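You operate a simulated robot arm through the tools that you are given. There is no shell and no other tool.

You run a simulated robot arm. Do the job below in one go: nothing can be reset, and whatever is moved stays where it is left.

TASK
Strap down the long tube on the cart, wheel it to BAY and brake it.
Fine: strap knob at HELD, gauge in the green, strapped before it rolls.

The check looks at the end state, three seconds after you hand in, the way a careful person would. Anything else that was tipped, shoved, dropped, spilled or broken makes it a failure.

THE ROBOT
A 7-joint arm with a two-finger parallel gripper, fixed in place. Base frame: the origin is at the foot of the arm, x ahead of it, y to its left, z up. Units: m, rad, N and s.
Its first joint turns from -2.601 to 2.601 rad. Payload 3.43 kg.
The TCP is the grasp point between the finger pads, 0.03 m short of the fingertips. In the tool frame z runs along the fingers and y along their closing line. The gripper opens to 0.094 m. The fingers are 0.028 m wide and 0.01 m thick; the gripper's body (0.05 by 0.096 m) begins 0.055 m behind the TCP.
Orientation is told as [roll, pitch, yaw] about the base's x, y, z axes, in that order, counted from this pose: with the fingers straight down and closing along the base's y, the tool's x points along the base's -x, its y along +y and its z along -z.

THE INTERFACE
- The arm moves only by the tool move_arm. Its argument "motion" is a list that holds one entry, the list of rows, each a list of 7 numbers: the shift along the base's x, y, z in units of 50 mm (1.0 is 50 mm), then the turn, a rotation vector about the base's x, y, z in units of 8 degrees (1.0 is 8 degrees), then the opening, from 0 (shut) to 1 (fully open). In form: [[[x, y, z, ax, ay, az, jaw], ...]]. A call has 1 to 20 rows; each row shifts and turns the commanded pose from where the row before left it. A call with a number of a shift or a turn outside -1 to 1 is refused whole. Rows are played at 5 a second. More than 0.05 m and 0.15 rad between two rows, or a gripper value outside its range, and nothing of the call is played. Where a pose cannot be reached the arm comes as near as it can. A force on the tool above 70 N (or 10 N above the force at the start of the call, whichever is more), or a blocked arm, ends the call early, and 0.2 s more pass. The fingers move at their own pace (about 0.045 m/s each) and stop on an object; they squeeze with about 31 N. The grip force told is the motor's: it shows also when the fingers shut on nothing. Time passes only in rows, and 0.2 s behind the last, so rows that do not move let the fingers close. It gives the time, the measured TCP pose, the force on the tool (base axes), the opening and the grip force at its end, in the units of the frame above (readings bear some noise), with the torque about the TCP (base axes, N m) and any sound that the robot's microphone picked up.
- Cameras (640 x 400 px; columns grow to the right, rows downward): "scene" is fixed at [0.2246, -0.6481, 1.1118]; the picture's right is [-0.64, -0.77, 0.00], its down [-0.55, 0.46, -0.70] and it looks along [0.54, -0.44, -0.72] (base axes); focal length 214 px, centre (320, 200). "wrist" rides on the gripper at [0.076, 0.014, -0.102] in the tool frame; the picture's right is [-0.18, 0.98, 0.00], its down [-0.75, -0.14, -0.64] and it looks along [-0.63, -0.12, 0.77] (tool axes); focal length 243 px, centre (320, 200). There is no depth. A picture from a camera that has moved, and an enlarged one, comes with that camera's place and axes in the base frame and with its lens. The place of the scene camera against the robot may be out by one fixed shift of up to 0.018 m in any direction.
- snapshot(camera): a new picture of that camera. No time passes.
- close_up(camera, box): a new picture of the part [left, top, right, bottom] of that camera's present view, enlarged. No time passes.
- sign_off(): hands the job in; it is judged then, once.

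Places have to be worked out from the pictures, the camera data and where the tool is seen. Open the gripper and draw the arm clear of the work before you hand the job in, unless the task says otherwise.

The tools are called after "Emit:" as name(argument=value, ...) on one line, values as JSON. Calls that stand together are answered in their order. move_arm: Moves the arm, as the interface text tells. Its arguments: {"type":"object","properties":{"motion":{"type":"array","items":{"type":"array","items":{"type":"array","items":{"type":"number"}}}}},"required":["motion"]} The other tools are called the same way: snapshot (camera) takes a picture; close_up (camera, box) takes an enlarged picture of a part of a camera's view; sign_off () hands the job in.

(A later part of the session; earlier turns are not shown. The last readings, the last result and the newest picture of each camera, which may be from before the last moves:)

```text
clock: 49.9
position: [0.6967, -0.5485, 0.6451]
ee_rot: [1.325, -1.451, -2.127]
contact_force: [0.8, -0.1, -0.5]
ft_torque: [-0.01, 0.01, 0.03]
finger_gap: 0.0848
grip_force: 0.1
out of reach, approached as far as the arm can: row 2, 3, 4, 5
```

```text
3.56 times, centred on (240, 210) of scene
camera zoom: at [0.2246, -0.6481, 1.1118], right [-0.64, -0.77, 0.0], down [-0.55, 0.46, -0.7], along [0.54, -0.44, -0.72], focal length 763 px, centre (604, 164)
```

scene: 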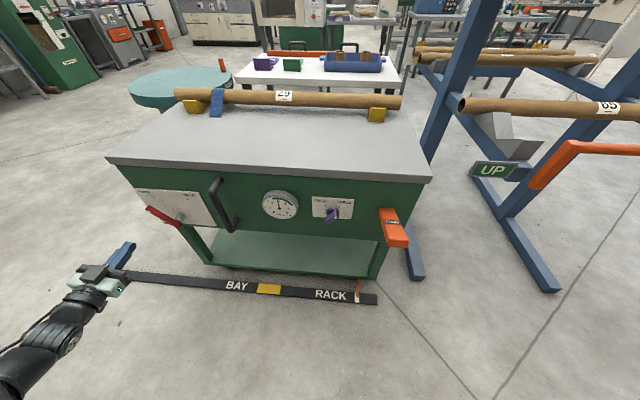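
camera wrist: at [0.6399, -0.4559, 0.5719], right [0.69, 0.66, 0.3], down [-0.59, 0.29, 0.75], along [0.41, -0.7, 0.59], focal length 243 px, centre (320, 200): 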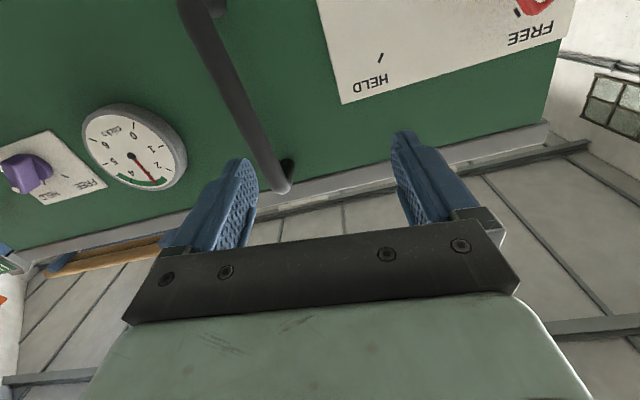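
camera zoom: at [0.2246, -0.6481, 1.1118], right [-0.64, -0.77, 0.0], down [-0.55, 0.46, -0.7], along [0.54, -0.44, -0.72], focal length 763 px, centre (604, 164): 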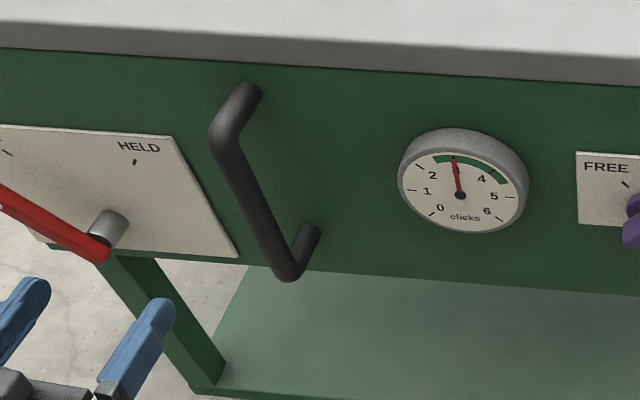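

The arm got stuck about 75 mm short laterally (joint limits in this wrist posture). I'll retreat, raise, and pitch the tool down ~40° to get back to the well-conditioned posture, then approach the handle with a tilted tool.

Emit:
move_arm(motion=[[[-0.5, 0.07, 0.38, 0.574, 0.837, 0.045, 0.9], [-0.5, 0.07, 0.38, 0.574, 0.837, 0.045, 0.9], [-0.5, 0.07, 0.38, 0.574, 0.837, 0.045, 0.9], [-0.5, 0.07, 0.38, 0.574, 0.837, 0.045, 0.9], [-0.5, 0.07, 0.38, 0.574, 0.837, 0.045, 0.9]]])

Emit:
snapshot(camera="wrist")

Emit:
snapshot(camera="scene")

```text
clock: 51.1
position: [0.5977, -0.5516, 0.7264]
ee_rot: [-0.452, -1.104, -0.433]
contact_force: [-0.2, 0.7, -1.4]
ft_torque: [-0.12, -0.05, -0.05]
finger_gap: 0.0844
grip_force: 0.1
out of reach, approached as far as the arm can: row 1, 3, 4, 5
```

```text
taken
camera wrist: at [0.5206, -0.4521, 0.6956], right [0.79, 0.61, -0.03], down [-0.15, 0.24, 0.96], along [0.59, -0.76, 0.28], focal length 243 px, centre (320, 200)
```

wrist: 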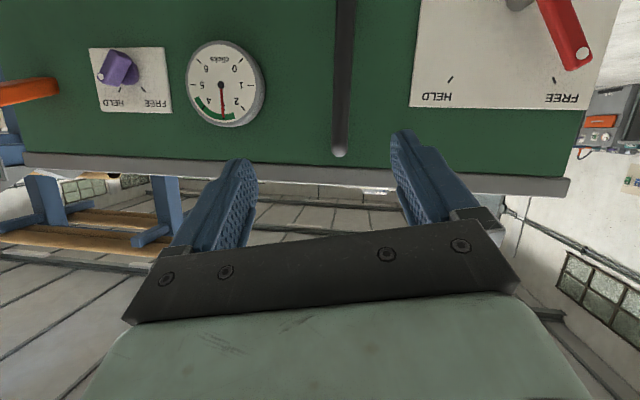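

```text
taken
```

scene: 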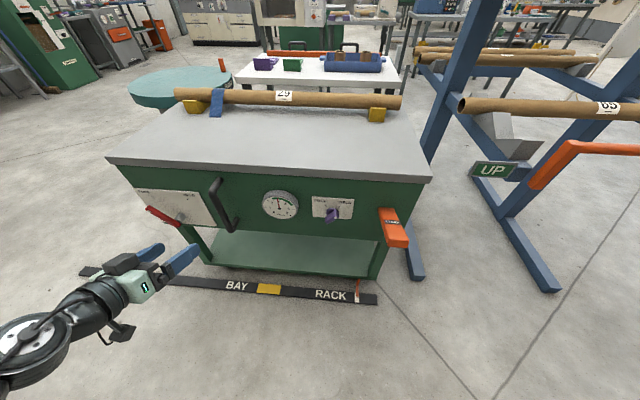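

The wrist drifted (24° down, azimuth -53°, still limited). I'll lift and pitch the tool further down to return to the comfortable start-like posture before re-approaching.

Emit:
move_arm(motion=[[[0, 0, 0.5, 0.8, 0.6, 0, 0.9], [0, 0, 0.5, 0.8, 0.6, 0, 0.9], [0, 0, 0.5, 0.8, 0.6, 0, 0.9], [0, 0, 0.5, 0.8, 0.6, 0, 0.9], [0, 0, 0.5, 0.8, 0.6, 0, 0.9], [0, 0, 0.3, 0.8, 0.6, 0, 0.9]]])

Emit:
snapshot(camera="scene")

Emit:
snapshot(camera="wrist")

```text
clock: 52.5
position: [0.6055, -0.5433, 0.8532]
ee_rot: [0.064, -0.205, -0.875]
contact_force: [-0.8, -0.5, 0.4]
ft_torque: [0.02, 0.02, -0.02]
finger_gap: 0.0845
grip_force: 0.1
```

```text
taken
```

scene: 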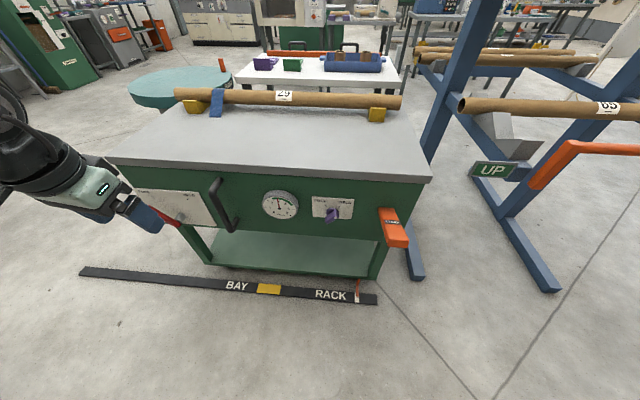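

```text
taken
camera wrist: at [0.5493, -0.4626, 0.9372], right [0.86, 0.5, 0.1], down [0.25, -0.58, 0.77], along [0.44, -0.64, -0.63], focal length 243 px, centre (320, 200)
```

wrist: 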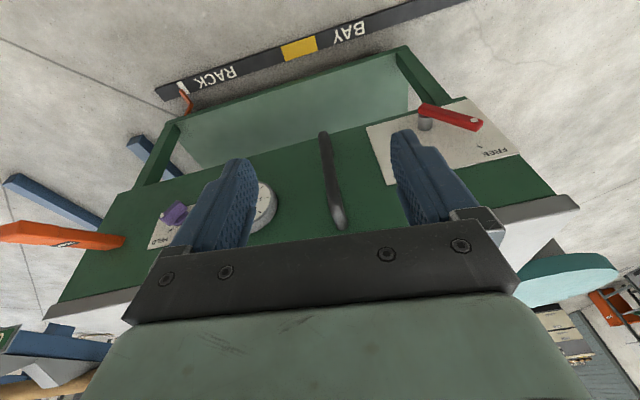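

Now the arm is free again (tool nearly straight down). I'll descend toward the handle while tilting to about 60° from vertical (30° below level), stopping at a standoff.

Emit:
move_arm(motion=[[[0.05, -0.126, -0.51, -0.73, -0.68, 0.12, 0.9], [0.05, -0.126, -0.51, -0.73, -0.68, 0.12, 0.9], [0.05, -0.126, -0.51, -0.73, -0.68, 0.12, 0.9], [0.05, -0.126, -0.51, -0.73, -0.68, 0.12, 0.9], [0.05, -0.126, -0.51, -0.73, -0.68, 0.12, 0.9], [0.05, -0.126, -0.51, -0.73, -0.68, 0.12, 0.9]]])

Emit:
snapshot(camera="wrist")

Emit:
snapshot(camera="scene")

```text
clock: 53.9
position: [0.6208, -0.5807, 0.7006]
ee_rot: [0.064, -1.045, -0.771]
contact_force: [0.1, 0.8, 0.2]
ft_torque: [-0.01, 0.0, 0.0]
finger_gap: 0.0846
grip_force: 0.1
```

```text
taken
camera wrist: at [0.5345, -0.4844, 0.6851], right [0.71, 0.68, 0.19], down [-0.25, -0.01, 0.97], along [0.66, -0.74, 0.16], focal length 243 px, centre (320, 200)
```

wrist: 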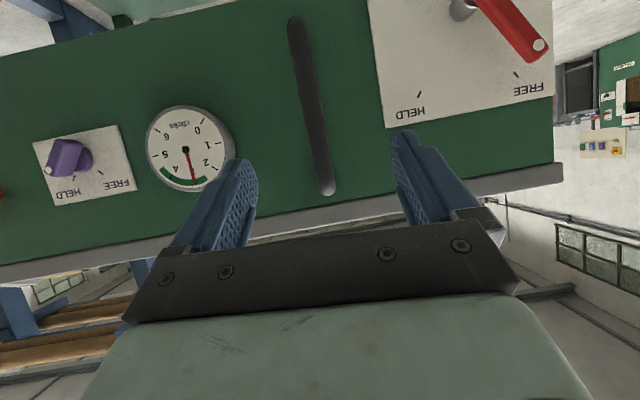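

```text
taken
```

scene: 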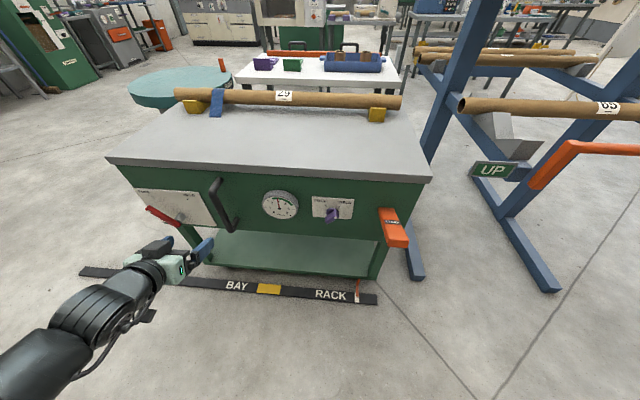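

Handle bar confirmed at t≈0.0186, z 0.54–0.72, centred between the open fingers. I'll advance to straddle it at z≈0.645.

Emit:
move_arm(motion=[[[0.5355, -0.5255, -0.278, 0, 0, 0, 0.9], [0.5355, -0.5255, -0.278, 0, 0, 0, 0.9], [0.5355, -0.5255, -0.278, 0, 0, 0, 0.9], [0.5355, -0.5255, -0.278, 0, 0, 0, 0.9]]])

Emit:
snapshot(camera="wrist")

Emit:
close_up(camera="scene", box=[150, 160, 330, 260])

```text
clock: 54.9
position: [0.7277, -0.6888, 0.6443]
ee_rot: [0.063, -1.044, -0.769]
contact_force: [-0.2, 0.0, 0.0]
ft_torque: [-0.03, 0.0, 0.02]
finger_gap: 0.0847
grip_force: 0.0
```

```text
taken
camera wrist: at [0.641, -0.5918, 0.6288], right [0.71, 0.68, 0.19], down [-0.25, -0.01, 0.97], along [0.66, -0.73, 0.16], focal length 243 px, centre (320, 200)
```

wrist: 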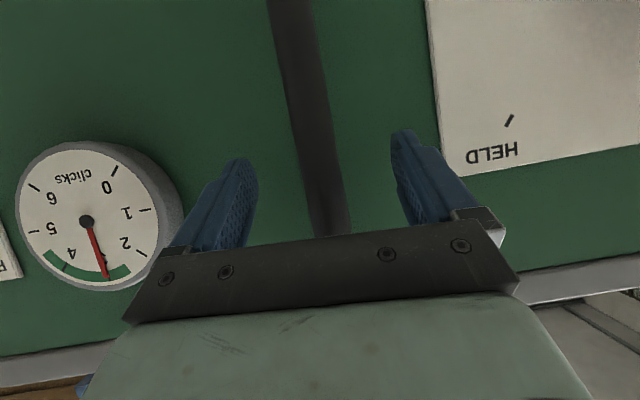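

```text
3.56 times, centred on (240, 210) of scene
camera zoom: at [0.2246, -0.6481, 1.1118], right [-0.64, -0.77, 0.0], down [-0.55, 0.46, -0.7], along [0.54, -0.44, -0.72], focal length 763 px, centre (604, 164)
```

zoom: 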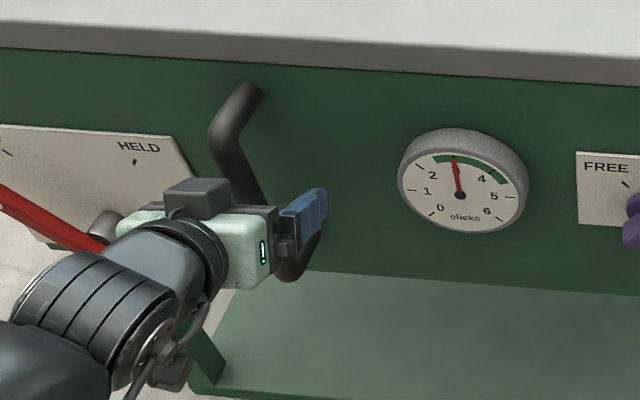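

The bar runs centrally between the pads. I'll close on the handle.

Emit:
move_arm(motion=[[[0, 0, 0, 0, 0, 0, 0], [0, 0, 0, 0, 0, 0, 0], [0, 0, 0, 0, 0, 0, 0], [0, 0, 0, 0, 0, 0, 0], [0, 0, 0, 0, 0, 0, 0]]])

Emit:
snapshot(camera="wrist")

Emit:
snapshot(camera="scene")

```text
clock: 56.1
position: [0.729, -0.6862, 0.6432]
ee_rot: [0.063, -1.044, -0.768]
contact_force: [10.1, 10.3, 1.8]
ft_torque: [-0.13, -0.02, 0.06]
finger_gap: 0.0262
grip_force: 43.6
```

```text
taken
camera wrist: at [0.6413, -0.5905, 0.629], right [0.71, 0.68, 0.19], down [-0.25, -0.02, 0.97], along [0.66, -0.73, 0.16], focal length 243 px, centre (320, 200)
```

wrist: 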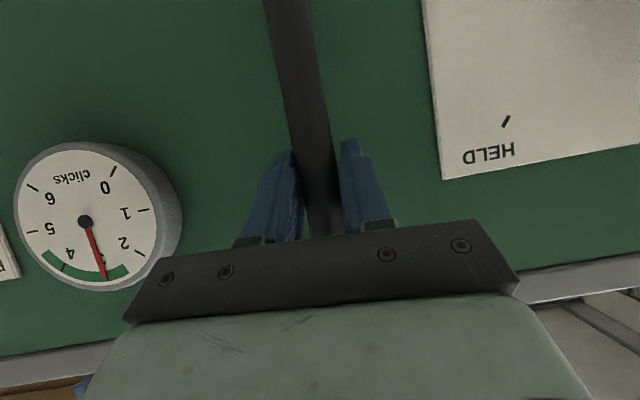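

```text
taken
```

scene: 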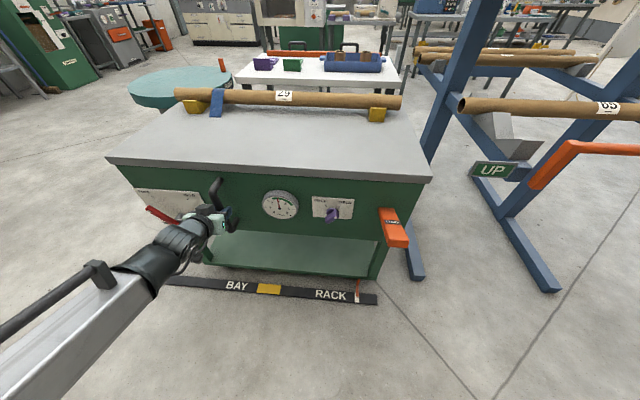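

Handle gripped (26 mm bar). I'll try a small 20 mm test roll along the track direction and check the force and the pointer.

Emit:
move_arm(motion=[[[0.14, 0.143, 0, 0, 0, 0, 0], [0.21, 0.215, 0, 0, 0, 0, 0]]])

Emit:
close_up(camera="scene", box=[180, 240, 400, 310])

```text
clock: 56.7
position: [0.7472, -0.6682, 0.6437]
ee_rot: [0.064, -1.045, -0.767]
contact_force: [15.2, -6.8, 1.5]
ft_torque: [-0.26, -0.22, 0.22]
finger_gap: 0.026
grip_force: 44.6
```

```text
2.91 times, centred on (290, 275) of scene
camera zoom: at [0.2246, -0.6481, 1.1118], right [-0.64, -0.77, 0.0], down [-0.55, 0.46, -0.7], along [0.54, -0.44, -0.72], focal length 624 px, centre (407, -18)
```

zoom: 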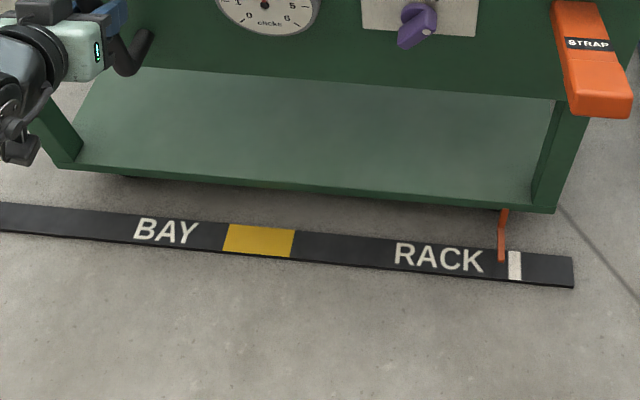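

The cart rolls freely; the pointer left the RACK mark. I'll continue along the track in steps of 30 mm, letting the tool yaw gradually around the vertical bar as it goes outward.

Emit:
move_arm(motion=[[[0.43, 0.42, 0, 0, 0, 0.15, 0], [0.43, 0.42, 0, 0, 0, 0.15, 0], [0.43, 0.42, 0, 0, 0, 0.15, 0], [0.43, 0.42, 0, 0, 0, 0.15, 0]]])

Emit:
snapshot(camera="scene")

```text
clock: 57.7
position: [0.8312, -0.5816, 0.6425]
ee_rot: [0.064, -1.041, -0.681]
contact_force: [10.7, 1.6, -2.1]
ft_torque: [-0.05, 0.01, 0.28]
finger_gap: 0.026
grip_force: 45.0
```

```text
taken
```

scene: 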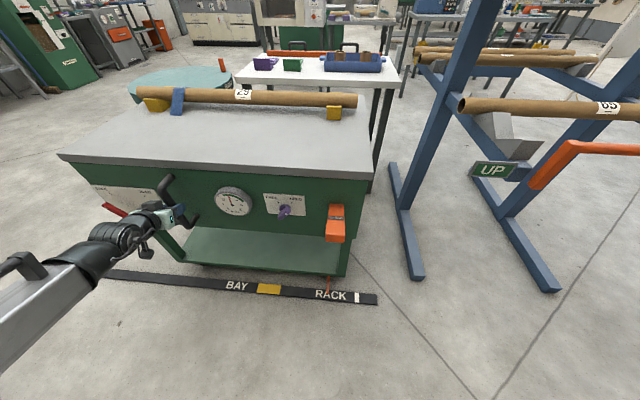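

Rolling smoothly with ~10 N. Strap and tube ride along fine. Continuing another 150 mm.

Emit:
move_arm(motion=[[[0.425, 0.425, 0, 0, 0, 0.2, 0], [0.425, 0.425, 0, 0, 0, 0.2, 0], [0.425, 0.425, 0, 0, 0, 0.2, 0], [0.425, 0.425, 0, 0, 0, 0.2, 0], [0.425, 0.425, 0, 0, 0, 0.2, 0]]])

Emit:
snapshot(camera="scene")

Emit:
close_up(camera="scene", box=[180, 240, 400, 310])

```text
clock: 58.9
position: [0.9396, -0.4731, 0.6445]
ee_rot: [0.061, -1.041, -0.538]
contact_force: [-8.3, 25.1, -6.8]
ft_torque: [-0.3, -0.38, 0.54]
finger_gap: 0.0258
grip_force: 45.2
```

```text
taken
```

scene: 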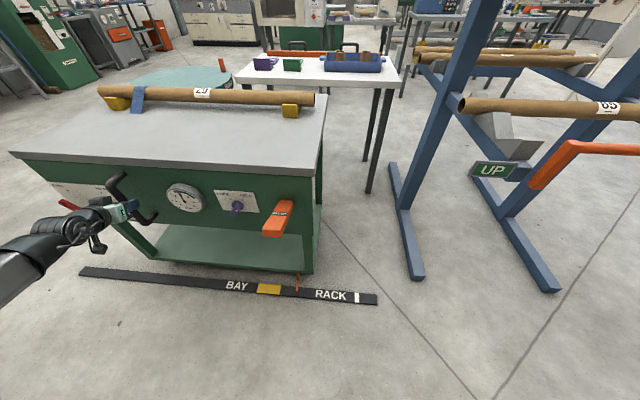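

```text
2.91 times, centred on (290, 275) of scene
camera zoom: at [0.2246, -0.6481, 1.1118], right [-0.64, -0.77, 0.0], down [-0.55, 0.46, -0.7], along [0.54, -0.44, -0.72], focal length 624 px, centre (407, -18)
```

zoom: 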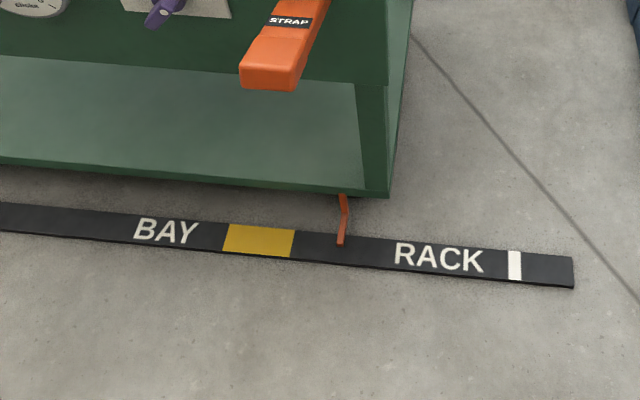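

Pointer is ~0.14 m short of the yellow centre. I'll finish the roll, correcting slightly outward since I was pressing the bar inward.

Emit:
move_arm(motion=[[[0.39, 0.46, 0, 0, 0, 0.15, 0], [0.405, 0.445, 0, 0, 0, 0.15, 0], [0.419, 0.429, 0, 0, 0, 0.15, 0], [0.419, 0.429, 0, 0, 0, 0.15, 0]]])

Emit:
close_up(camera="scene", box=[180, 240, 400, 310])

Emit:
snapshot(camera="scene")

```text
clock: 59.9
position: [1.0207, -0.3861, 0.6462]
ee_rot: [0.063, -1.045, -0.46]
contact_force: [14.3, 40.8, -10.6]
ft_torque: [0.13, -0.02, 1.92]
finger_gap: 0.0234
grip_force: 44.7
```

```text
2.91 times, centred on (290, 275) of scene
camera zoom: at [0.2246, -0.6481, 1.1118], right [-0.64, -0.77, 0.0], down [-0.55, 0.46, -0.7], along [0.54, -0.44, -0.72], focal length 624 px, centre (407, -18)
```

zoom: 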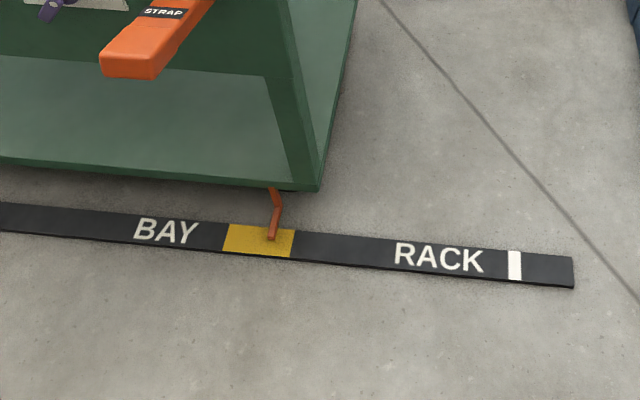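

```text
taken
```

scene: 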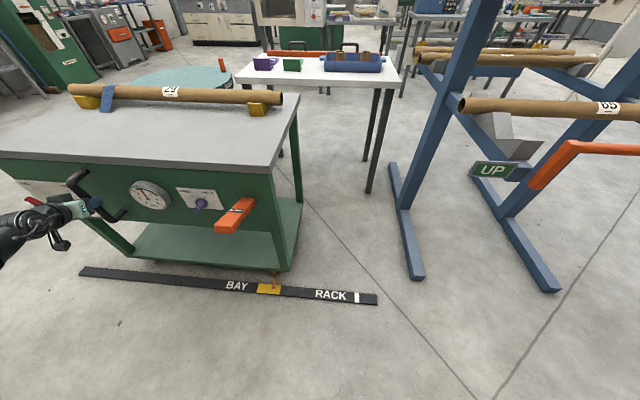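

The pointer is already inside the yellow; 22 mm more will centre it. I'll ease over that slowly, then hold still.

Emit:
move_arm(motion=[[[0.16, 0.18, 0, 0, 0, -0.05, 0], [0.14, 0.15, 0, 0, 0, 0, 0], [0.03, 0.03, 0, 0, 0, 0, 0], [0, 0, 0, 0, 0, 0, 0], [0, 0, 0, 0, 0, 0, 0]]])

Emit:
close_up(camera="scene", box=[180, 240, 400, 310])

Emit:
snapshot(camera="wrist")

Emit:
close_up(camera="scene", box=[0, 130, 280, 260])

```text
clock: 61.1
position: [1.0344, -0.3721, 0.6456]
ee_rot: [0.063, -1.045, -0.468]
contact_force: [-1.3, -6.2, 3.1]
ft_torque: [-1.62, 0.12, 0.0]
finger_gap: 0.0231
grip_force: 44.7
```

```text
2.91 times, centred on (290, 275) of scene
camera zoom: at [0.2246, -0.6481, 1.1118], right [-0.64, -0.77, 0.0], down [-0.55, 0.46, -0.7], along [0.54, -0.44, -0.72], focal length 624 px, centre (407, -18)
```

zoom: 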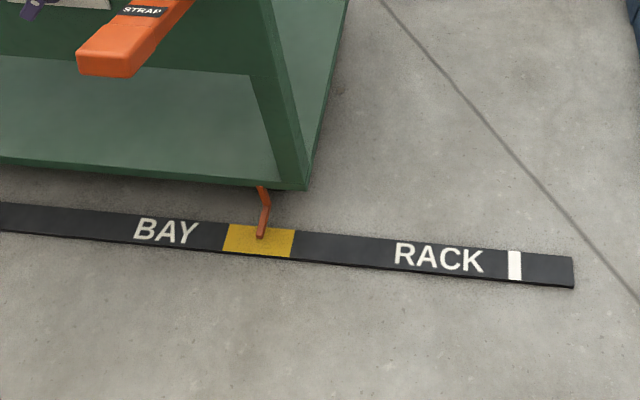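

```text
taken
camera wrist: at [0.9246, -0.3054, 0.6305], right [0.48, 0.86, 0.19], down [-0.23, -0.09, 0.97], along [0.85, -0.51, 0.16], focal length 243 px, centre (320, 200)
```

wrist: 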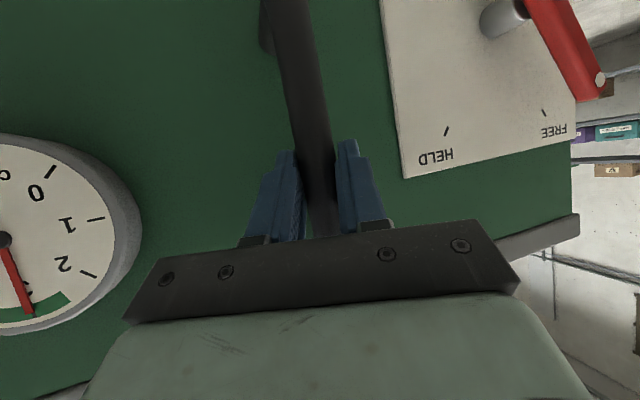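

```text
2.29 times, centred on (140, 195) of scene
camera zoom: at [0.2246, -0.6481, 1.1118], right [-0.64, -0.77, 0.0], down [-0.55, 0.46, -0.7], along [0.54, -0.44, -0.72], focal length 490 px, centre (731, 211)
```

zoom: 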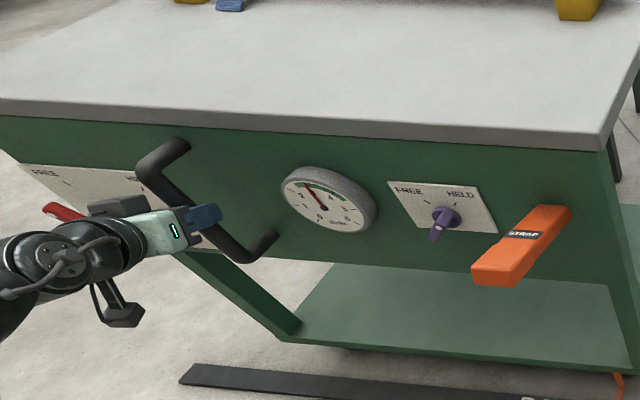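

The pointer is centred in the yellow BAY patch (262 px vs centre ~259), gauge still 3. I'll open the gripper and check the cart stays put before withdrawing.

Emit:
move_arm(motion=[[[0, 0, 0, 0, 0, 0, 0.85], [0, 0, 0, 0, 0, 0, 0.85], [0, 0, 0, 0, 0, 0, 0.85], [0, 0, 0, 0, 0, 0, 0.85]]])

Emit:
close_up(camera="scene", box=[180, 240, 400, 310])

Emit:
snapshot(camera="wrist")

```text
clock: 62.1
position: [1.035, -0.3711, 0.6441]
ee_rot: [0.066, -1.044, -0.468]
contact_force: [0.1, 0.2, 0.1]
ft_torque: [0.03, 0.0, 0.04]
finger_gap: 0.0798
grip_force: 0.1
```

```text
2.91 times, centred on (290, 275) of scene
camera zoom: at [0.2246, -0.6481, 1.1118], right [-0.64, -0.77, 0.0], down [-0.55, 0.46, -0.7], along [0.54, -0.44, -0.72], focal length 624 px, centre (407, -18)
```

zoom: 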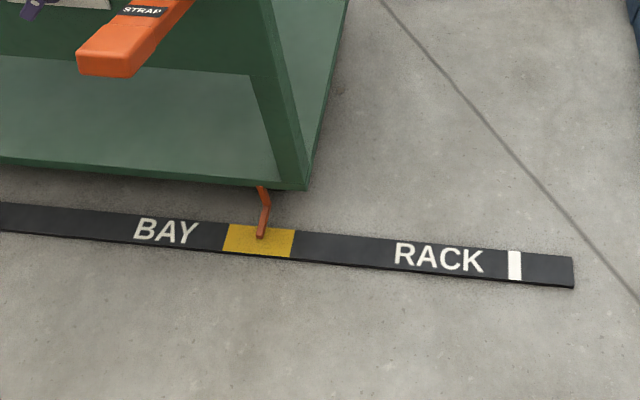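

```text
taken
camera wrist: at [0.9244, -0.305, 0.6298], right [0.48, 0.86, 0.19], down [-0.23, -0.09, 0.97], along [0.85, -0.51, 0.16], focal length 243 px, centre (320, 200)
```

wrist: 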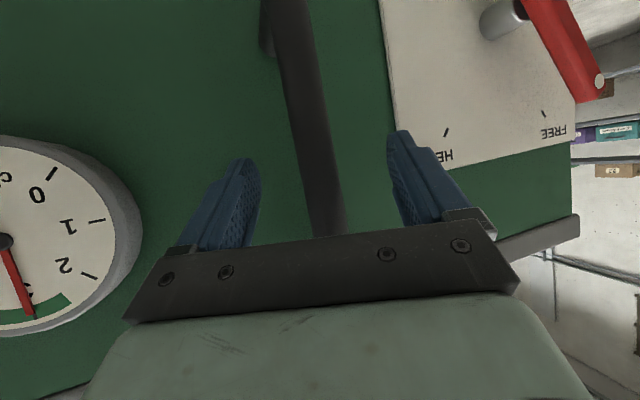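

The cart stays at BAY with the gripper open. Now I'll withdraw along the tool axis, close the fingers, and swing to a standoff left of the red lever (t≈0.755), levelling the tool.

Emit:
move_arm(motion=[[[-0.67, 0.338, 0.433, 0, 0, 0, 0.85], [-0.67, 0.338, 0.433, 0, 0, 0, 0.85], [-0.67, 0.338, 0.433, 0, 0, 0, 0.85], [0.5025, 0.665, -0.2225, -0.213, -0.419, 0, 0], [0.5025, 0.665, -0.2225, -0.213, -0.419, 0, 0], [0.5025, 0.665, -0.2225, -0.213, -0.419, 0, 0], [0.5025, 0.665, -0.2225, -0.213, -0.419, 0, 0], [0.5025, 0.665, -0.2225, -0.213, -0.419, 0, 0], [0.5025, 0.665, -0.2225, -0.213, -0.419, 0, 0], [0.5025, 0.665, -0.2225, -0.213, -0.419, 0, 0], [0.5025, 0.665, -0.2225, -0.213, -0.419, 0, 0]]])

Emit:
snapshot(camera="wrist")

Emit:
snapshot(camera="scene")

```text
clock: 64.5
position: [1.1333, -0.0574, 0.6193]
ee_rot: [0.514, -1.57, -0.917]
contact_force: [-0.1, 1.0, 0.8]
ft_torque: [0.02, 0.01, 0.03]
finger_gap: 0.0
grip_force: 31.1
```

```text
taken
camera wrist: at [1.0439, -0.0017, 0.5423], right [0.39, 0.9, 0.18], down [-0.65, 0.12, 0.75], along [0.66, -0.41, 0.63], focal length 243 px, centre (320, 200)
```

wrist: 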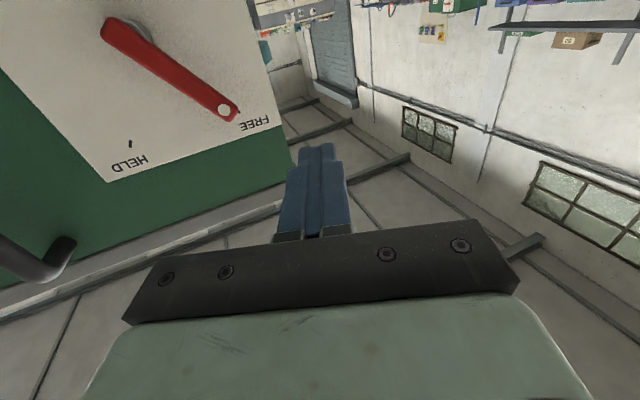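

```text
taken
```

scene: 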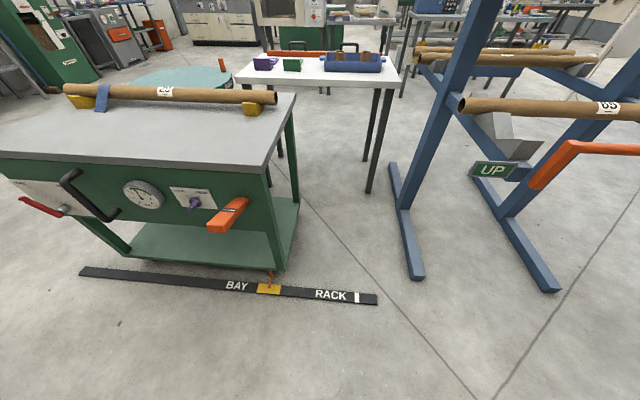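

Clear of everything. Let me zoom on the pointer and the red lever to confirm the cart didn't shift while I withdrew.

Emit:
close_up(camera="scene", box=[180, 240, 400, 310])

Emit:
close_up(camera="wrist", box=[60, 0, 320, 190])

Emit:
close_up(camera="scene", box=[0, 150, 260, 250])

```text
2.91 times, centred on (290, 275) of scene
camera zoom: at [0.2246, -0.6481, 1.1118], right [-0.64, -0.77, 0.0], down [-0.55, 0.46, -0.7], along [0.54, -0.44, -0.72], focal length 624 px, centre (407, -18)
```

zoom: 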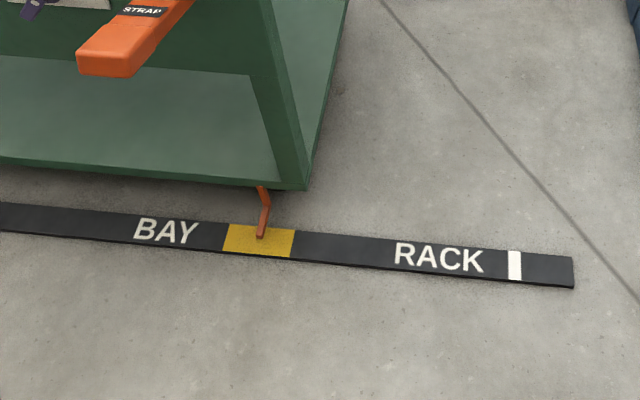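

```text
2.11 times, centred on (190, 95) of wrist
camera zoom: at [1.0439, -0.0017, 0.5423], right [0.39, 0.9, 0.18], down [-0.65, 0.12, 0.75], along [0.66, -0.41, 0.63], focal length 511 px, centre (594, 421)
```

zoom: 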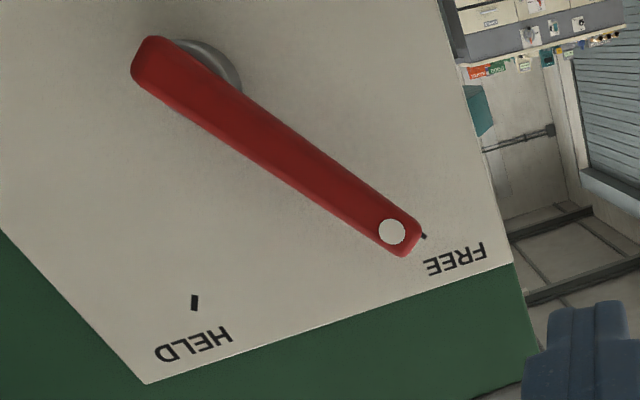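

```text
2.46 times, centred on (130, 200) of scene
camera zoom: at [0.2246, -0.6481, 1.1118], right [-0.64, -0.77, 0.0], down [-0.55, 0.46, -0.7], along [0.54, -0.44, -0.72], focal length 528 px, centre (788, 200)
```

zoom: 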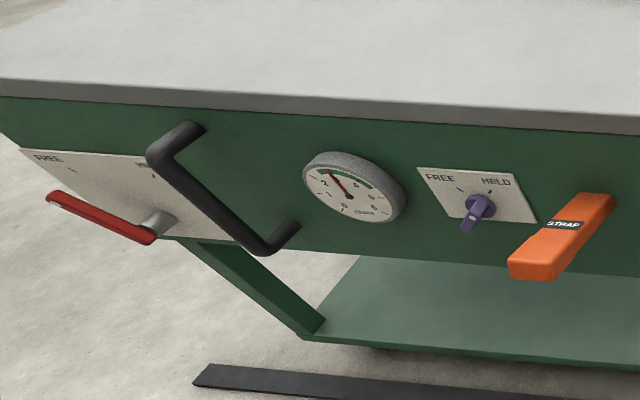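

Pointer unchanged (262 px). I'll close in 75 mm along the normal, still left of the lever, and triangulate the lever again from there before pushing.

Emit:
move_arm(motion=[[[0.54, -0.53, -0.1, 0, 0, 0, 0], [0.54, -0.53, -0.1, 0, 0, 0, 0]]])

Emit:
close_up(camera="wrist", box=[60, 0, 360, 190])

Emit:
snapshot(camera="wrist")

```text
clock: 65.1
position: [1.1872, -0.1101, 0.6116]
ee_rot: [-0.213, -1.569, -0.192]
contact_force: [0.1, -0.3, 0.5]
ft_torque: [0.02, -0.02, 0.01]
finger_gap: 0.0
grip_force: 30.9
```

```text
2.11 times, centred on (210, 95) of wrist
camera zoom: at [1.098, -0.0547, 0.5341], right [0.39, 0.9, 0.18], down [-0.64, 0.12, 0.76], along [0.66, -0.41, 0.63], focal length 511 px, centre (552, 421)
```

zoom: 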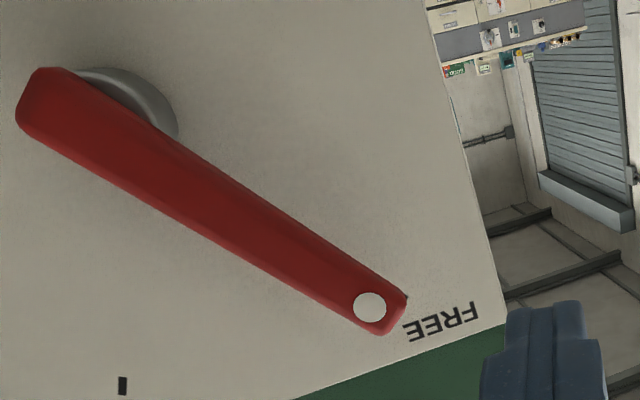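

```text
taken
camera wrist: at [1.098, -0.0547, 0.5341], right [0.39, 0.9, 0.18], down [-0.64, 0.12, 0.76], along [0.66, -0.41, 0.63], focal length 243 px, centre (320, 200)
```

wrist: 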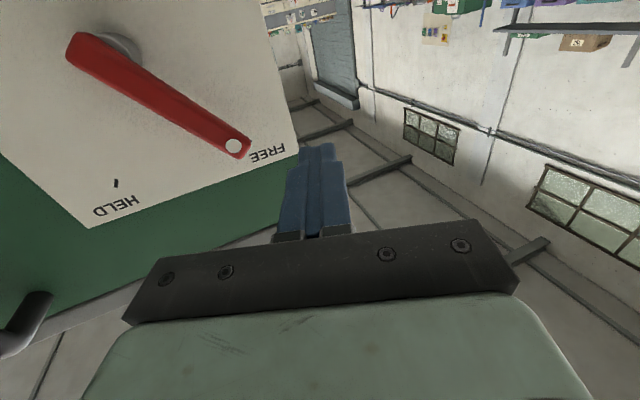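

The lever dot sits at t≈0.714, z≈0.61, n between -1.005 and -1.02. I'll advance the fingertips to n≈-1.035 left of the lever (about 25 mm clear of it).

Emit:
move_arm(motion=[[[0.386, -0.377, -0.07, 0, 0, 0, 0], [0.386, -0.377, -0.07, 0, 0, 0, 0], [0.386, -0.377, -0.07, 0, 0, 0, 0]]])

Emit:
snapshot(camera="wrist")

Emit:
close_up(camera="scene", box=[0, 150, 260, 250])

```text
clock: 65.9
position: [1.2464, -0.1658, 0.6012]
ee_rot: [-0.088, -1.568, -0.318]
contact_force: [0.7, 0.5, 0.3]
ft_torque: [0.0, 0.0, 0.02]
finger_gap: 0.0
grip_force: 30.8
```

```text
taken
camera wrist: at [1.1576, -0.1112, 0.5234], right [0.39, 0.9, 0.18], down [-0.64, 0.12, 0.76], along [0.66, -0.41, 0.63], focal length 243 px, centre (320, 200)
```

wrist: 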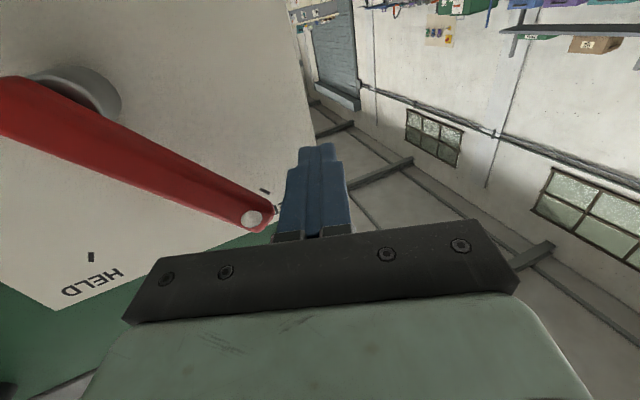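

```text
2.46 times, centred on (130, 200) of scene
camera zoom: at [0.2246, -0.6481, 1.1118], right [-0.64, -0.77, 0.0], down [-0.55, 0.46, -0.7], along [0.54, -0.44, -0.72], focal length 528 px, centre (788, 200)
```

zoom: 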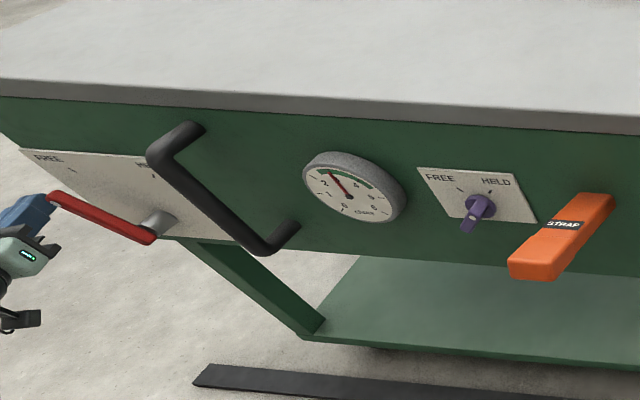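

The lever bar is at n≈-1.017 to -1.034, t≈0.713, with the fingertips just to its left at the right depth. I'll push it rightward toward HELD in 15 mm steps.

Emit:
move_arm(motion=[[[-0.13, -0.29, 0, 0, 0, 0, 0], [-0.21, -0.215, 0, 0, 0, 0, 0], [-0.21, -0.215, 0.05, 0, 0, 0, 0], [-0.21, -0.215, 0.08, 0, 0, 0, 0], [-0.21, -0.215, 0.08, 0, 0, 0, 0]]])

Emit:
snapshot(camera="wrist")

Emit:
close_up(camera="scene", box=[180, 240, 400, 310])

Emit:
close_up(camera="scene", box=[0, 150, 260, 250])

```text
clock: 67.1
position: [1.1972, -0.2225, 0.6081]
ee_rot: [0.083, -1.567, -0.487]
contact_force: [-6.1, 8.2, -4.2]
ft_torque: [0.1, -0.07, -0.11]
finger_gap: 0.0
grip_force: 31.0
```

```text
taken
camera wrist: at [1.1081, -0.1675, 0.5322], right [0.39, 0.9, 0.18], down [-0.64, 0.12, 0.76], along [0.66, -0.41, 0.63], focal length 243 px, centre (320, 200)
```

wrist: 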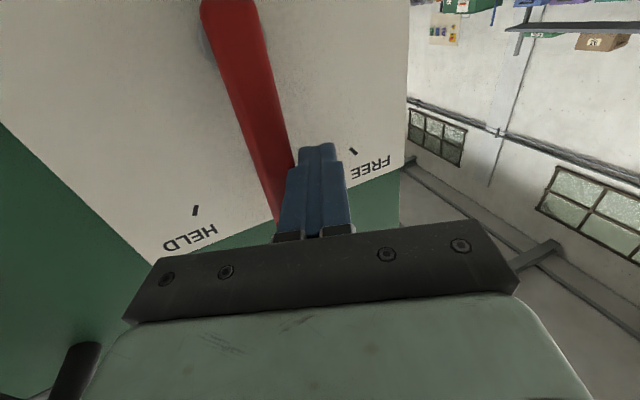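

```text
2.91 times, centred on (290, 275) of scene
camera zoom: at [0.2246, -0.6481, 1.1118], right [-0.64, -0.77, 0.0], down [-0.55, 0.46, -0.7], along [0.54, -0.44, -0.72], focal length 624 px, centre (407, -18)
```

zoom: 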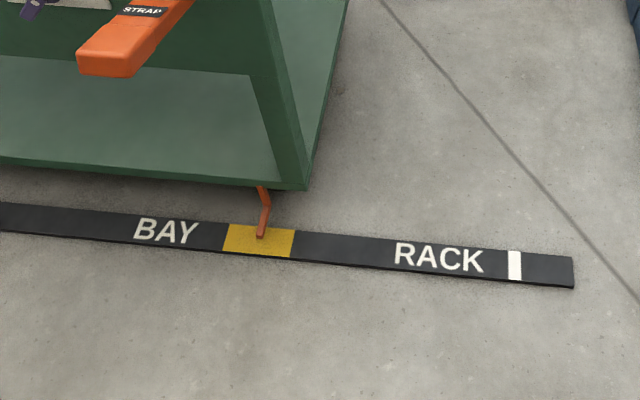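

```text
2.46 times, centred on (130, 200) of scene
camera zoom: at [0.2246, -0.6481, 1.1118], right [-0.64, -0.77, 0.0], down [-0.55, 0.46, -0.7], along [0.54, -0.44, -0.72], focal length 528 px, centre (788, 200)
```

zoom: 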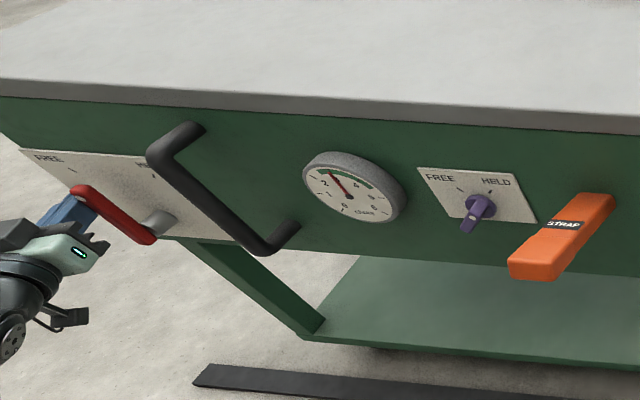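

The lever is about upright-left and moving; the cart hasn't moved. Continuing the push to HELD.

Emit:
move_arm(motion=[[[-0.22, -0.205, 0.05, 0, 0, 0, 0], [-0.21, -0.215, 0.02, 0, 0, 0, 0], [-0.21, -0.215, 0, 0, 0, 0, 0], [-0.21, -0.215, 0, 0, 0, 0, 0]]])

Emit:
snapshot(camera="wrist")

Emit:
close_up(camera="scene", box=[180, 240, 400, 310])

Emit:
close_up(camera="scene", box=[0, 150, 260, 250])

```text
clock: 68.1
position: [1.17, -0.2505, 0.6146]
ee_rot: [-0.74, -1.563, 0.352]
contact_force: [4.3, 8.1, 0.3]
ft_torque: [0.12, -0.07, 0.06]
finger_gap: 0.0
grip_force: 31.1
stopped in row 4: the force on the tool passed its limit at 87 N (the readings are from after the stop); the commanded pose is now the measured one
```

```text
taken
camera wrist: at [1.0789, -0.1967, 0.5379], right [0.37, 0.91, 0.18], down [-0.64, 0.11, 0.76], along [0.67, -0.4, 0.63], focal length 243 px, centre (320, 200)
```

wrist: 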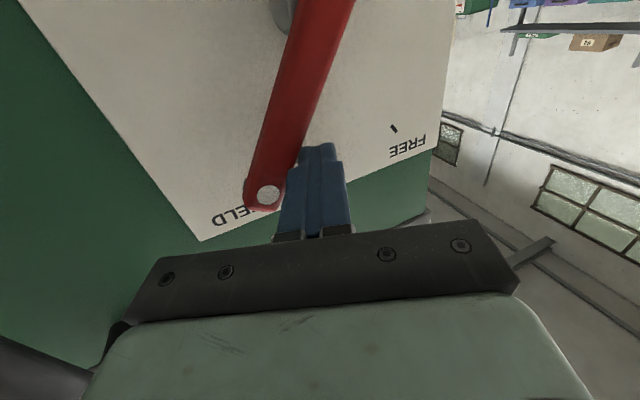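

```text
2.91 times, centred on (290, 275) of scene
camera zoom: at [0.2246, -0.6481, 1.1118], right [-0.64, -0.77, 0.0], down [-0.55, 0.46, -0.7], along [0.54, -0.44, -0.72], focal length 624 px, centre (407, -18)
```

zoom: 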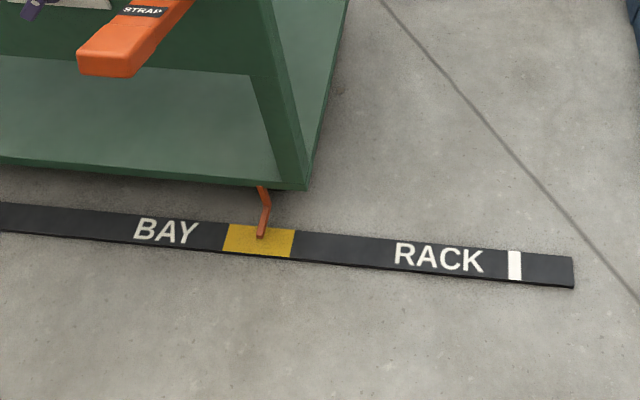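

```text
2.46 times, centred on (130, 200) of scene
camera zoom: at [0.2246, -0.6481, 1.1118], right [-0.64, -0.77, 0.0], down [-0.55, 0.46, -0.7], along [0.54, -0.44, -0.72], focal length 528 px, centre (788, 200)
```

zoom: 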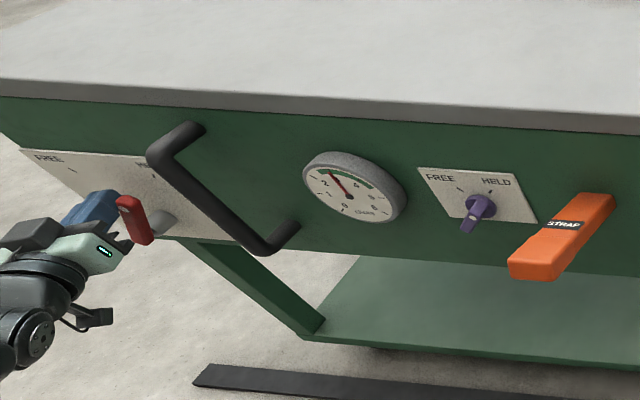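

The push ended with an 87 N spike, consistent with the lever meeting its HELD stop; pointer still at 262 px, gauge 3. I'll back straight out and inspect the lever.

Emit:
move_arm(motion=[[[0.05, 0.05, 0, 0, 0, 0, 0], [-0.572, 0.559, 0, 0, 0, 0, 0], [-0.572, 0.559, 0, 0, 0, 0, 0], [-0.572, 0.559, 0, 0, 0, 0, 0]]])

Emit:
snapshot(camera="wrist")

Emit:
close_up(camera="wrist", box=[60, 0, 320, 190])

Emit:
close_up(camera="scene", box=[0, 160, 160, 260])

```text
clock: 69.1
position: [1.0855, -0.165, 0.6135]
ee_rot: [-0.776, -1.565, 0.386]
contact_force: [0.8, -0.3, -0.5]
ft_torque: [-0.02, -0.02, -0.02]
finger_gap: 0.0
grip_force: 30.9
```

```text
taken
camera wrist: at [0.9955, -0.1124, 0.5366], right [0.38, 0.91, 0.18], down [-0.64, 0.12, 0.76], along [0.67, -0.4, 0.63], focal length 243 px, centre (320, 200)
```

wrist: 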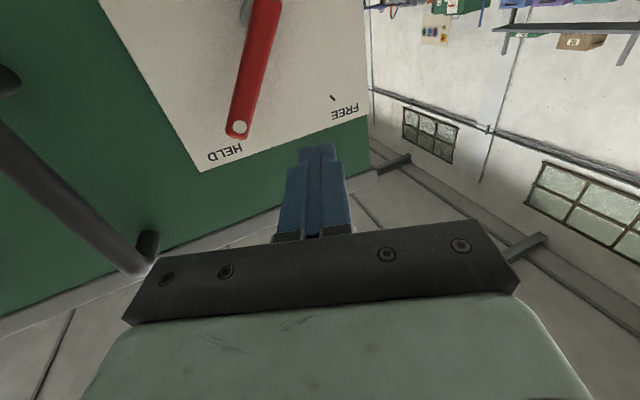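

```text
2.11 times, centred on (190, 95) of wrist
camera zoom: at [0.9955, -0.1124, 0.5366], right [0.38, 0.91, 0.18], down [-0.64, 0.12, 0.76], along [0.67, -0.4, 0.63], focal length 511 px, centre (594, 421)
```

zoom: 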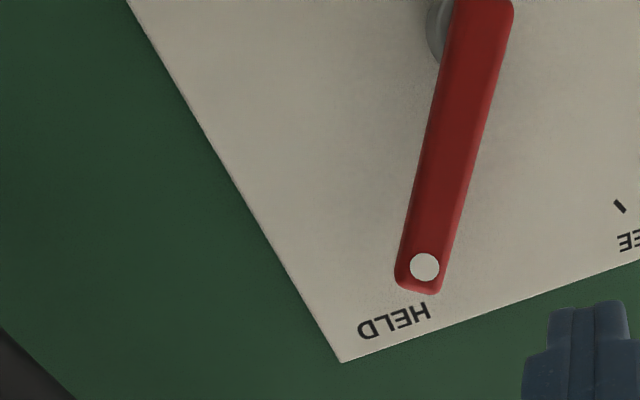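

```text
4.00 times, centred on (80, 210) of scene
camera zoom: at [0.2246, -0.6481, 1.1118], right [-0.64, -0.77, 0.0], down [-0.55, 0.46, -0.7], along [0.54, -0.44, -0.72], focal length 858 px, centre (1280, 160)
```

zoom: 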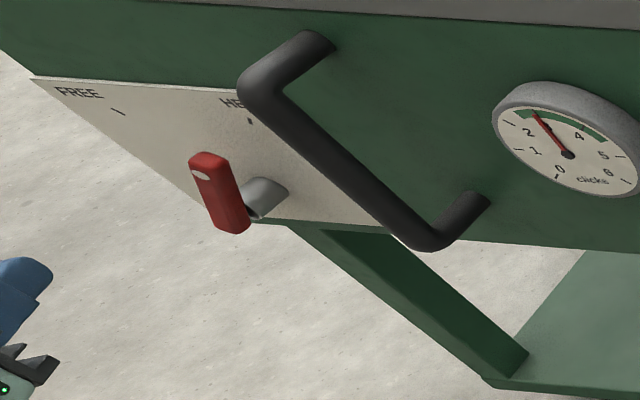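

The red bar computes to ~38° right of vertical about its pivot, matching the original HELD angle (~36°). I'll pull back, raise and tilt the tool to get the same level view as before for a direct comparison.

Emit:
move_arm(motion=[[[-0.594, -0.076, 0.523, 0.426, 0.837, 0, 0], [-0.594, -0.076, 0.523, 0.426, 0.837, 0, 0], [-0.594, -0.076, 0.523, 0.426, 0.837, 0, 0], [-0.594, -0.076, 0.523, 0.426, 0.837, 0, 0], [-0.594, -0.076, 0.523, 0.426, 0.837, 0, 0], [-0.594, -0.076, 0.523, 0.426, 0.837, 0, 0], [0, 0, 0, 0, 0, -0.9, 0], [0, 0, 0, 0, 0, -0.9, 0]]])

Emit:
snapshot(camera="wrist")

Emit:
snapshot(camera="scene")

```text
clock: 70.9
position: [0.9076, -0.1856, 0.7714]
ee_rot: [0.078, -0.779, -0.717]
contact_force: [-0.4, -0.8, 0.2]
ft_torque: [-0.01, 0.05, 0.0]
finger_gap: 0.0
grip_force: 31.6
```

```text
taken
camera wrist: at [0.8159, -0.0968, 0.7908], right [0.7, 0.69, 0.18], down [-0.05, -0.21, 0.98], along [0.71, -0.7, -0.11], focal length 243 px, centre (320, 200)
```

wrist: 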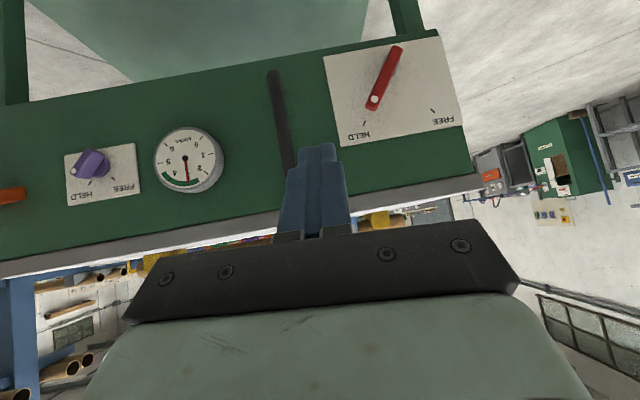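

```text
taken
```

scene: 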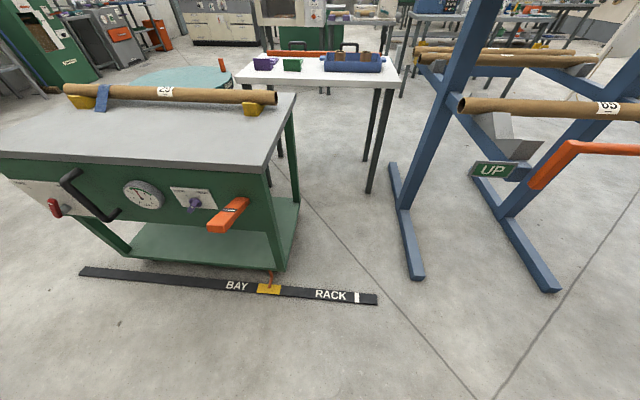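

Emit:
close_up(camera="wrist", box=[240, 20, 480, 170])

Emit:
close_up(camera="wrist", box=[40, 100, 260, 230])

Emit:
close_up(camera="scene", box=[40, 70, 300, 200])

Emit:
close_up(camera="scene", box=[180, 240, 400, 310])

```text
2.67 times, centred on (360, 95) of wrist
camera zoom: at [0.8159, -0.0968, 0.7908], right [0.7, 0.69, 0.18], down [-0.05, -0.21, 0.98], along [0.71, -0.7, -0.11], focal length 647 px, centre (213, 480)
```

zoom: 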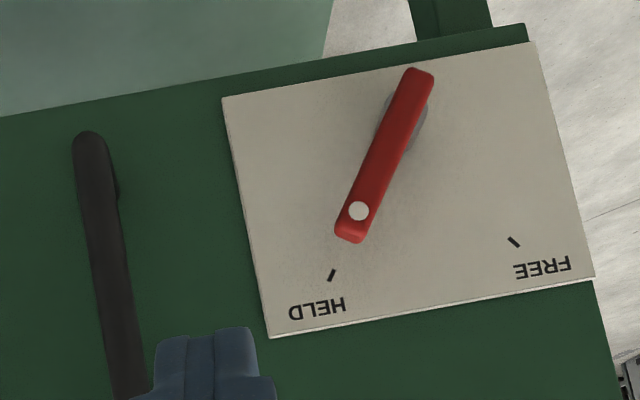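

```text
2.91 times, centred on (150, 165) of wrist
camera zoom: at [0.8159, -0.0968, 0.7908], right [0.7, 0.69, 0.18], down [-0.05, -0.21, 0.98], along [0.71, -0.7, -0.11], focal length 706 px, centre (814, 302)
```

zoom: 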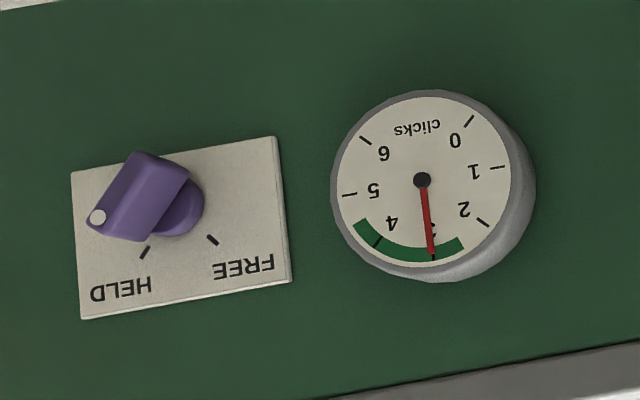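

```text
2.46 times, centred on (170, 135) of scene
camera zoom: at [0.2246, -0.6481, 1.1118], right [-0.64, -0.77, 0.0], down [-0.55, 0.46, -0.7], along [0.54, -0.44, -0.72], focal length 528 px, centre (689, 360)
```

zoom: 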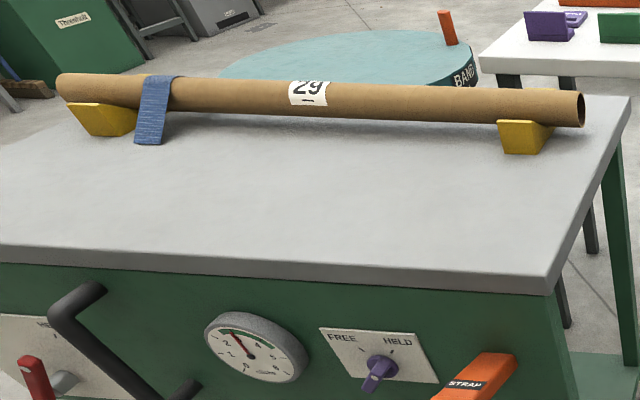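

```text
2.91 times, centred on (290, 275) of scene
camera zoom: at [0.2246, -0.6481, 1.1118], right [-0.64, -0.77, 0.0], down [-0.55, 0.46, -0.7], along [0.54, -0.44, -0.72], focal length 624 px, centre (407, -18)
```

zoom: 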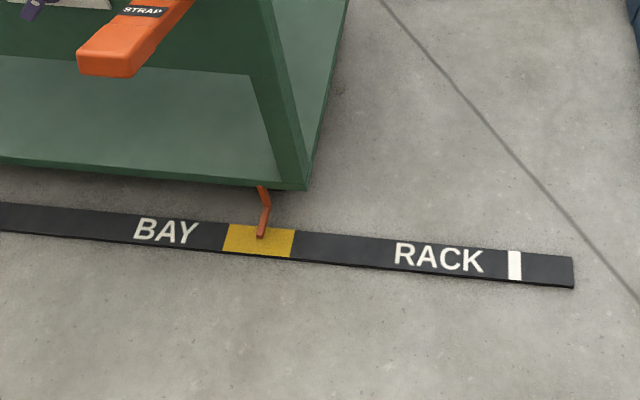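

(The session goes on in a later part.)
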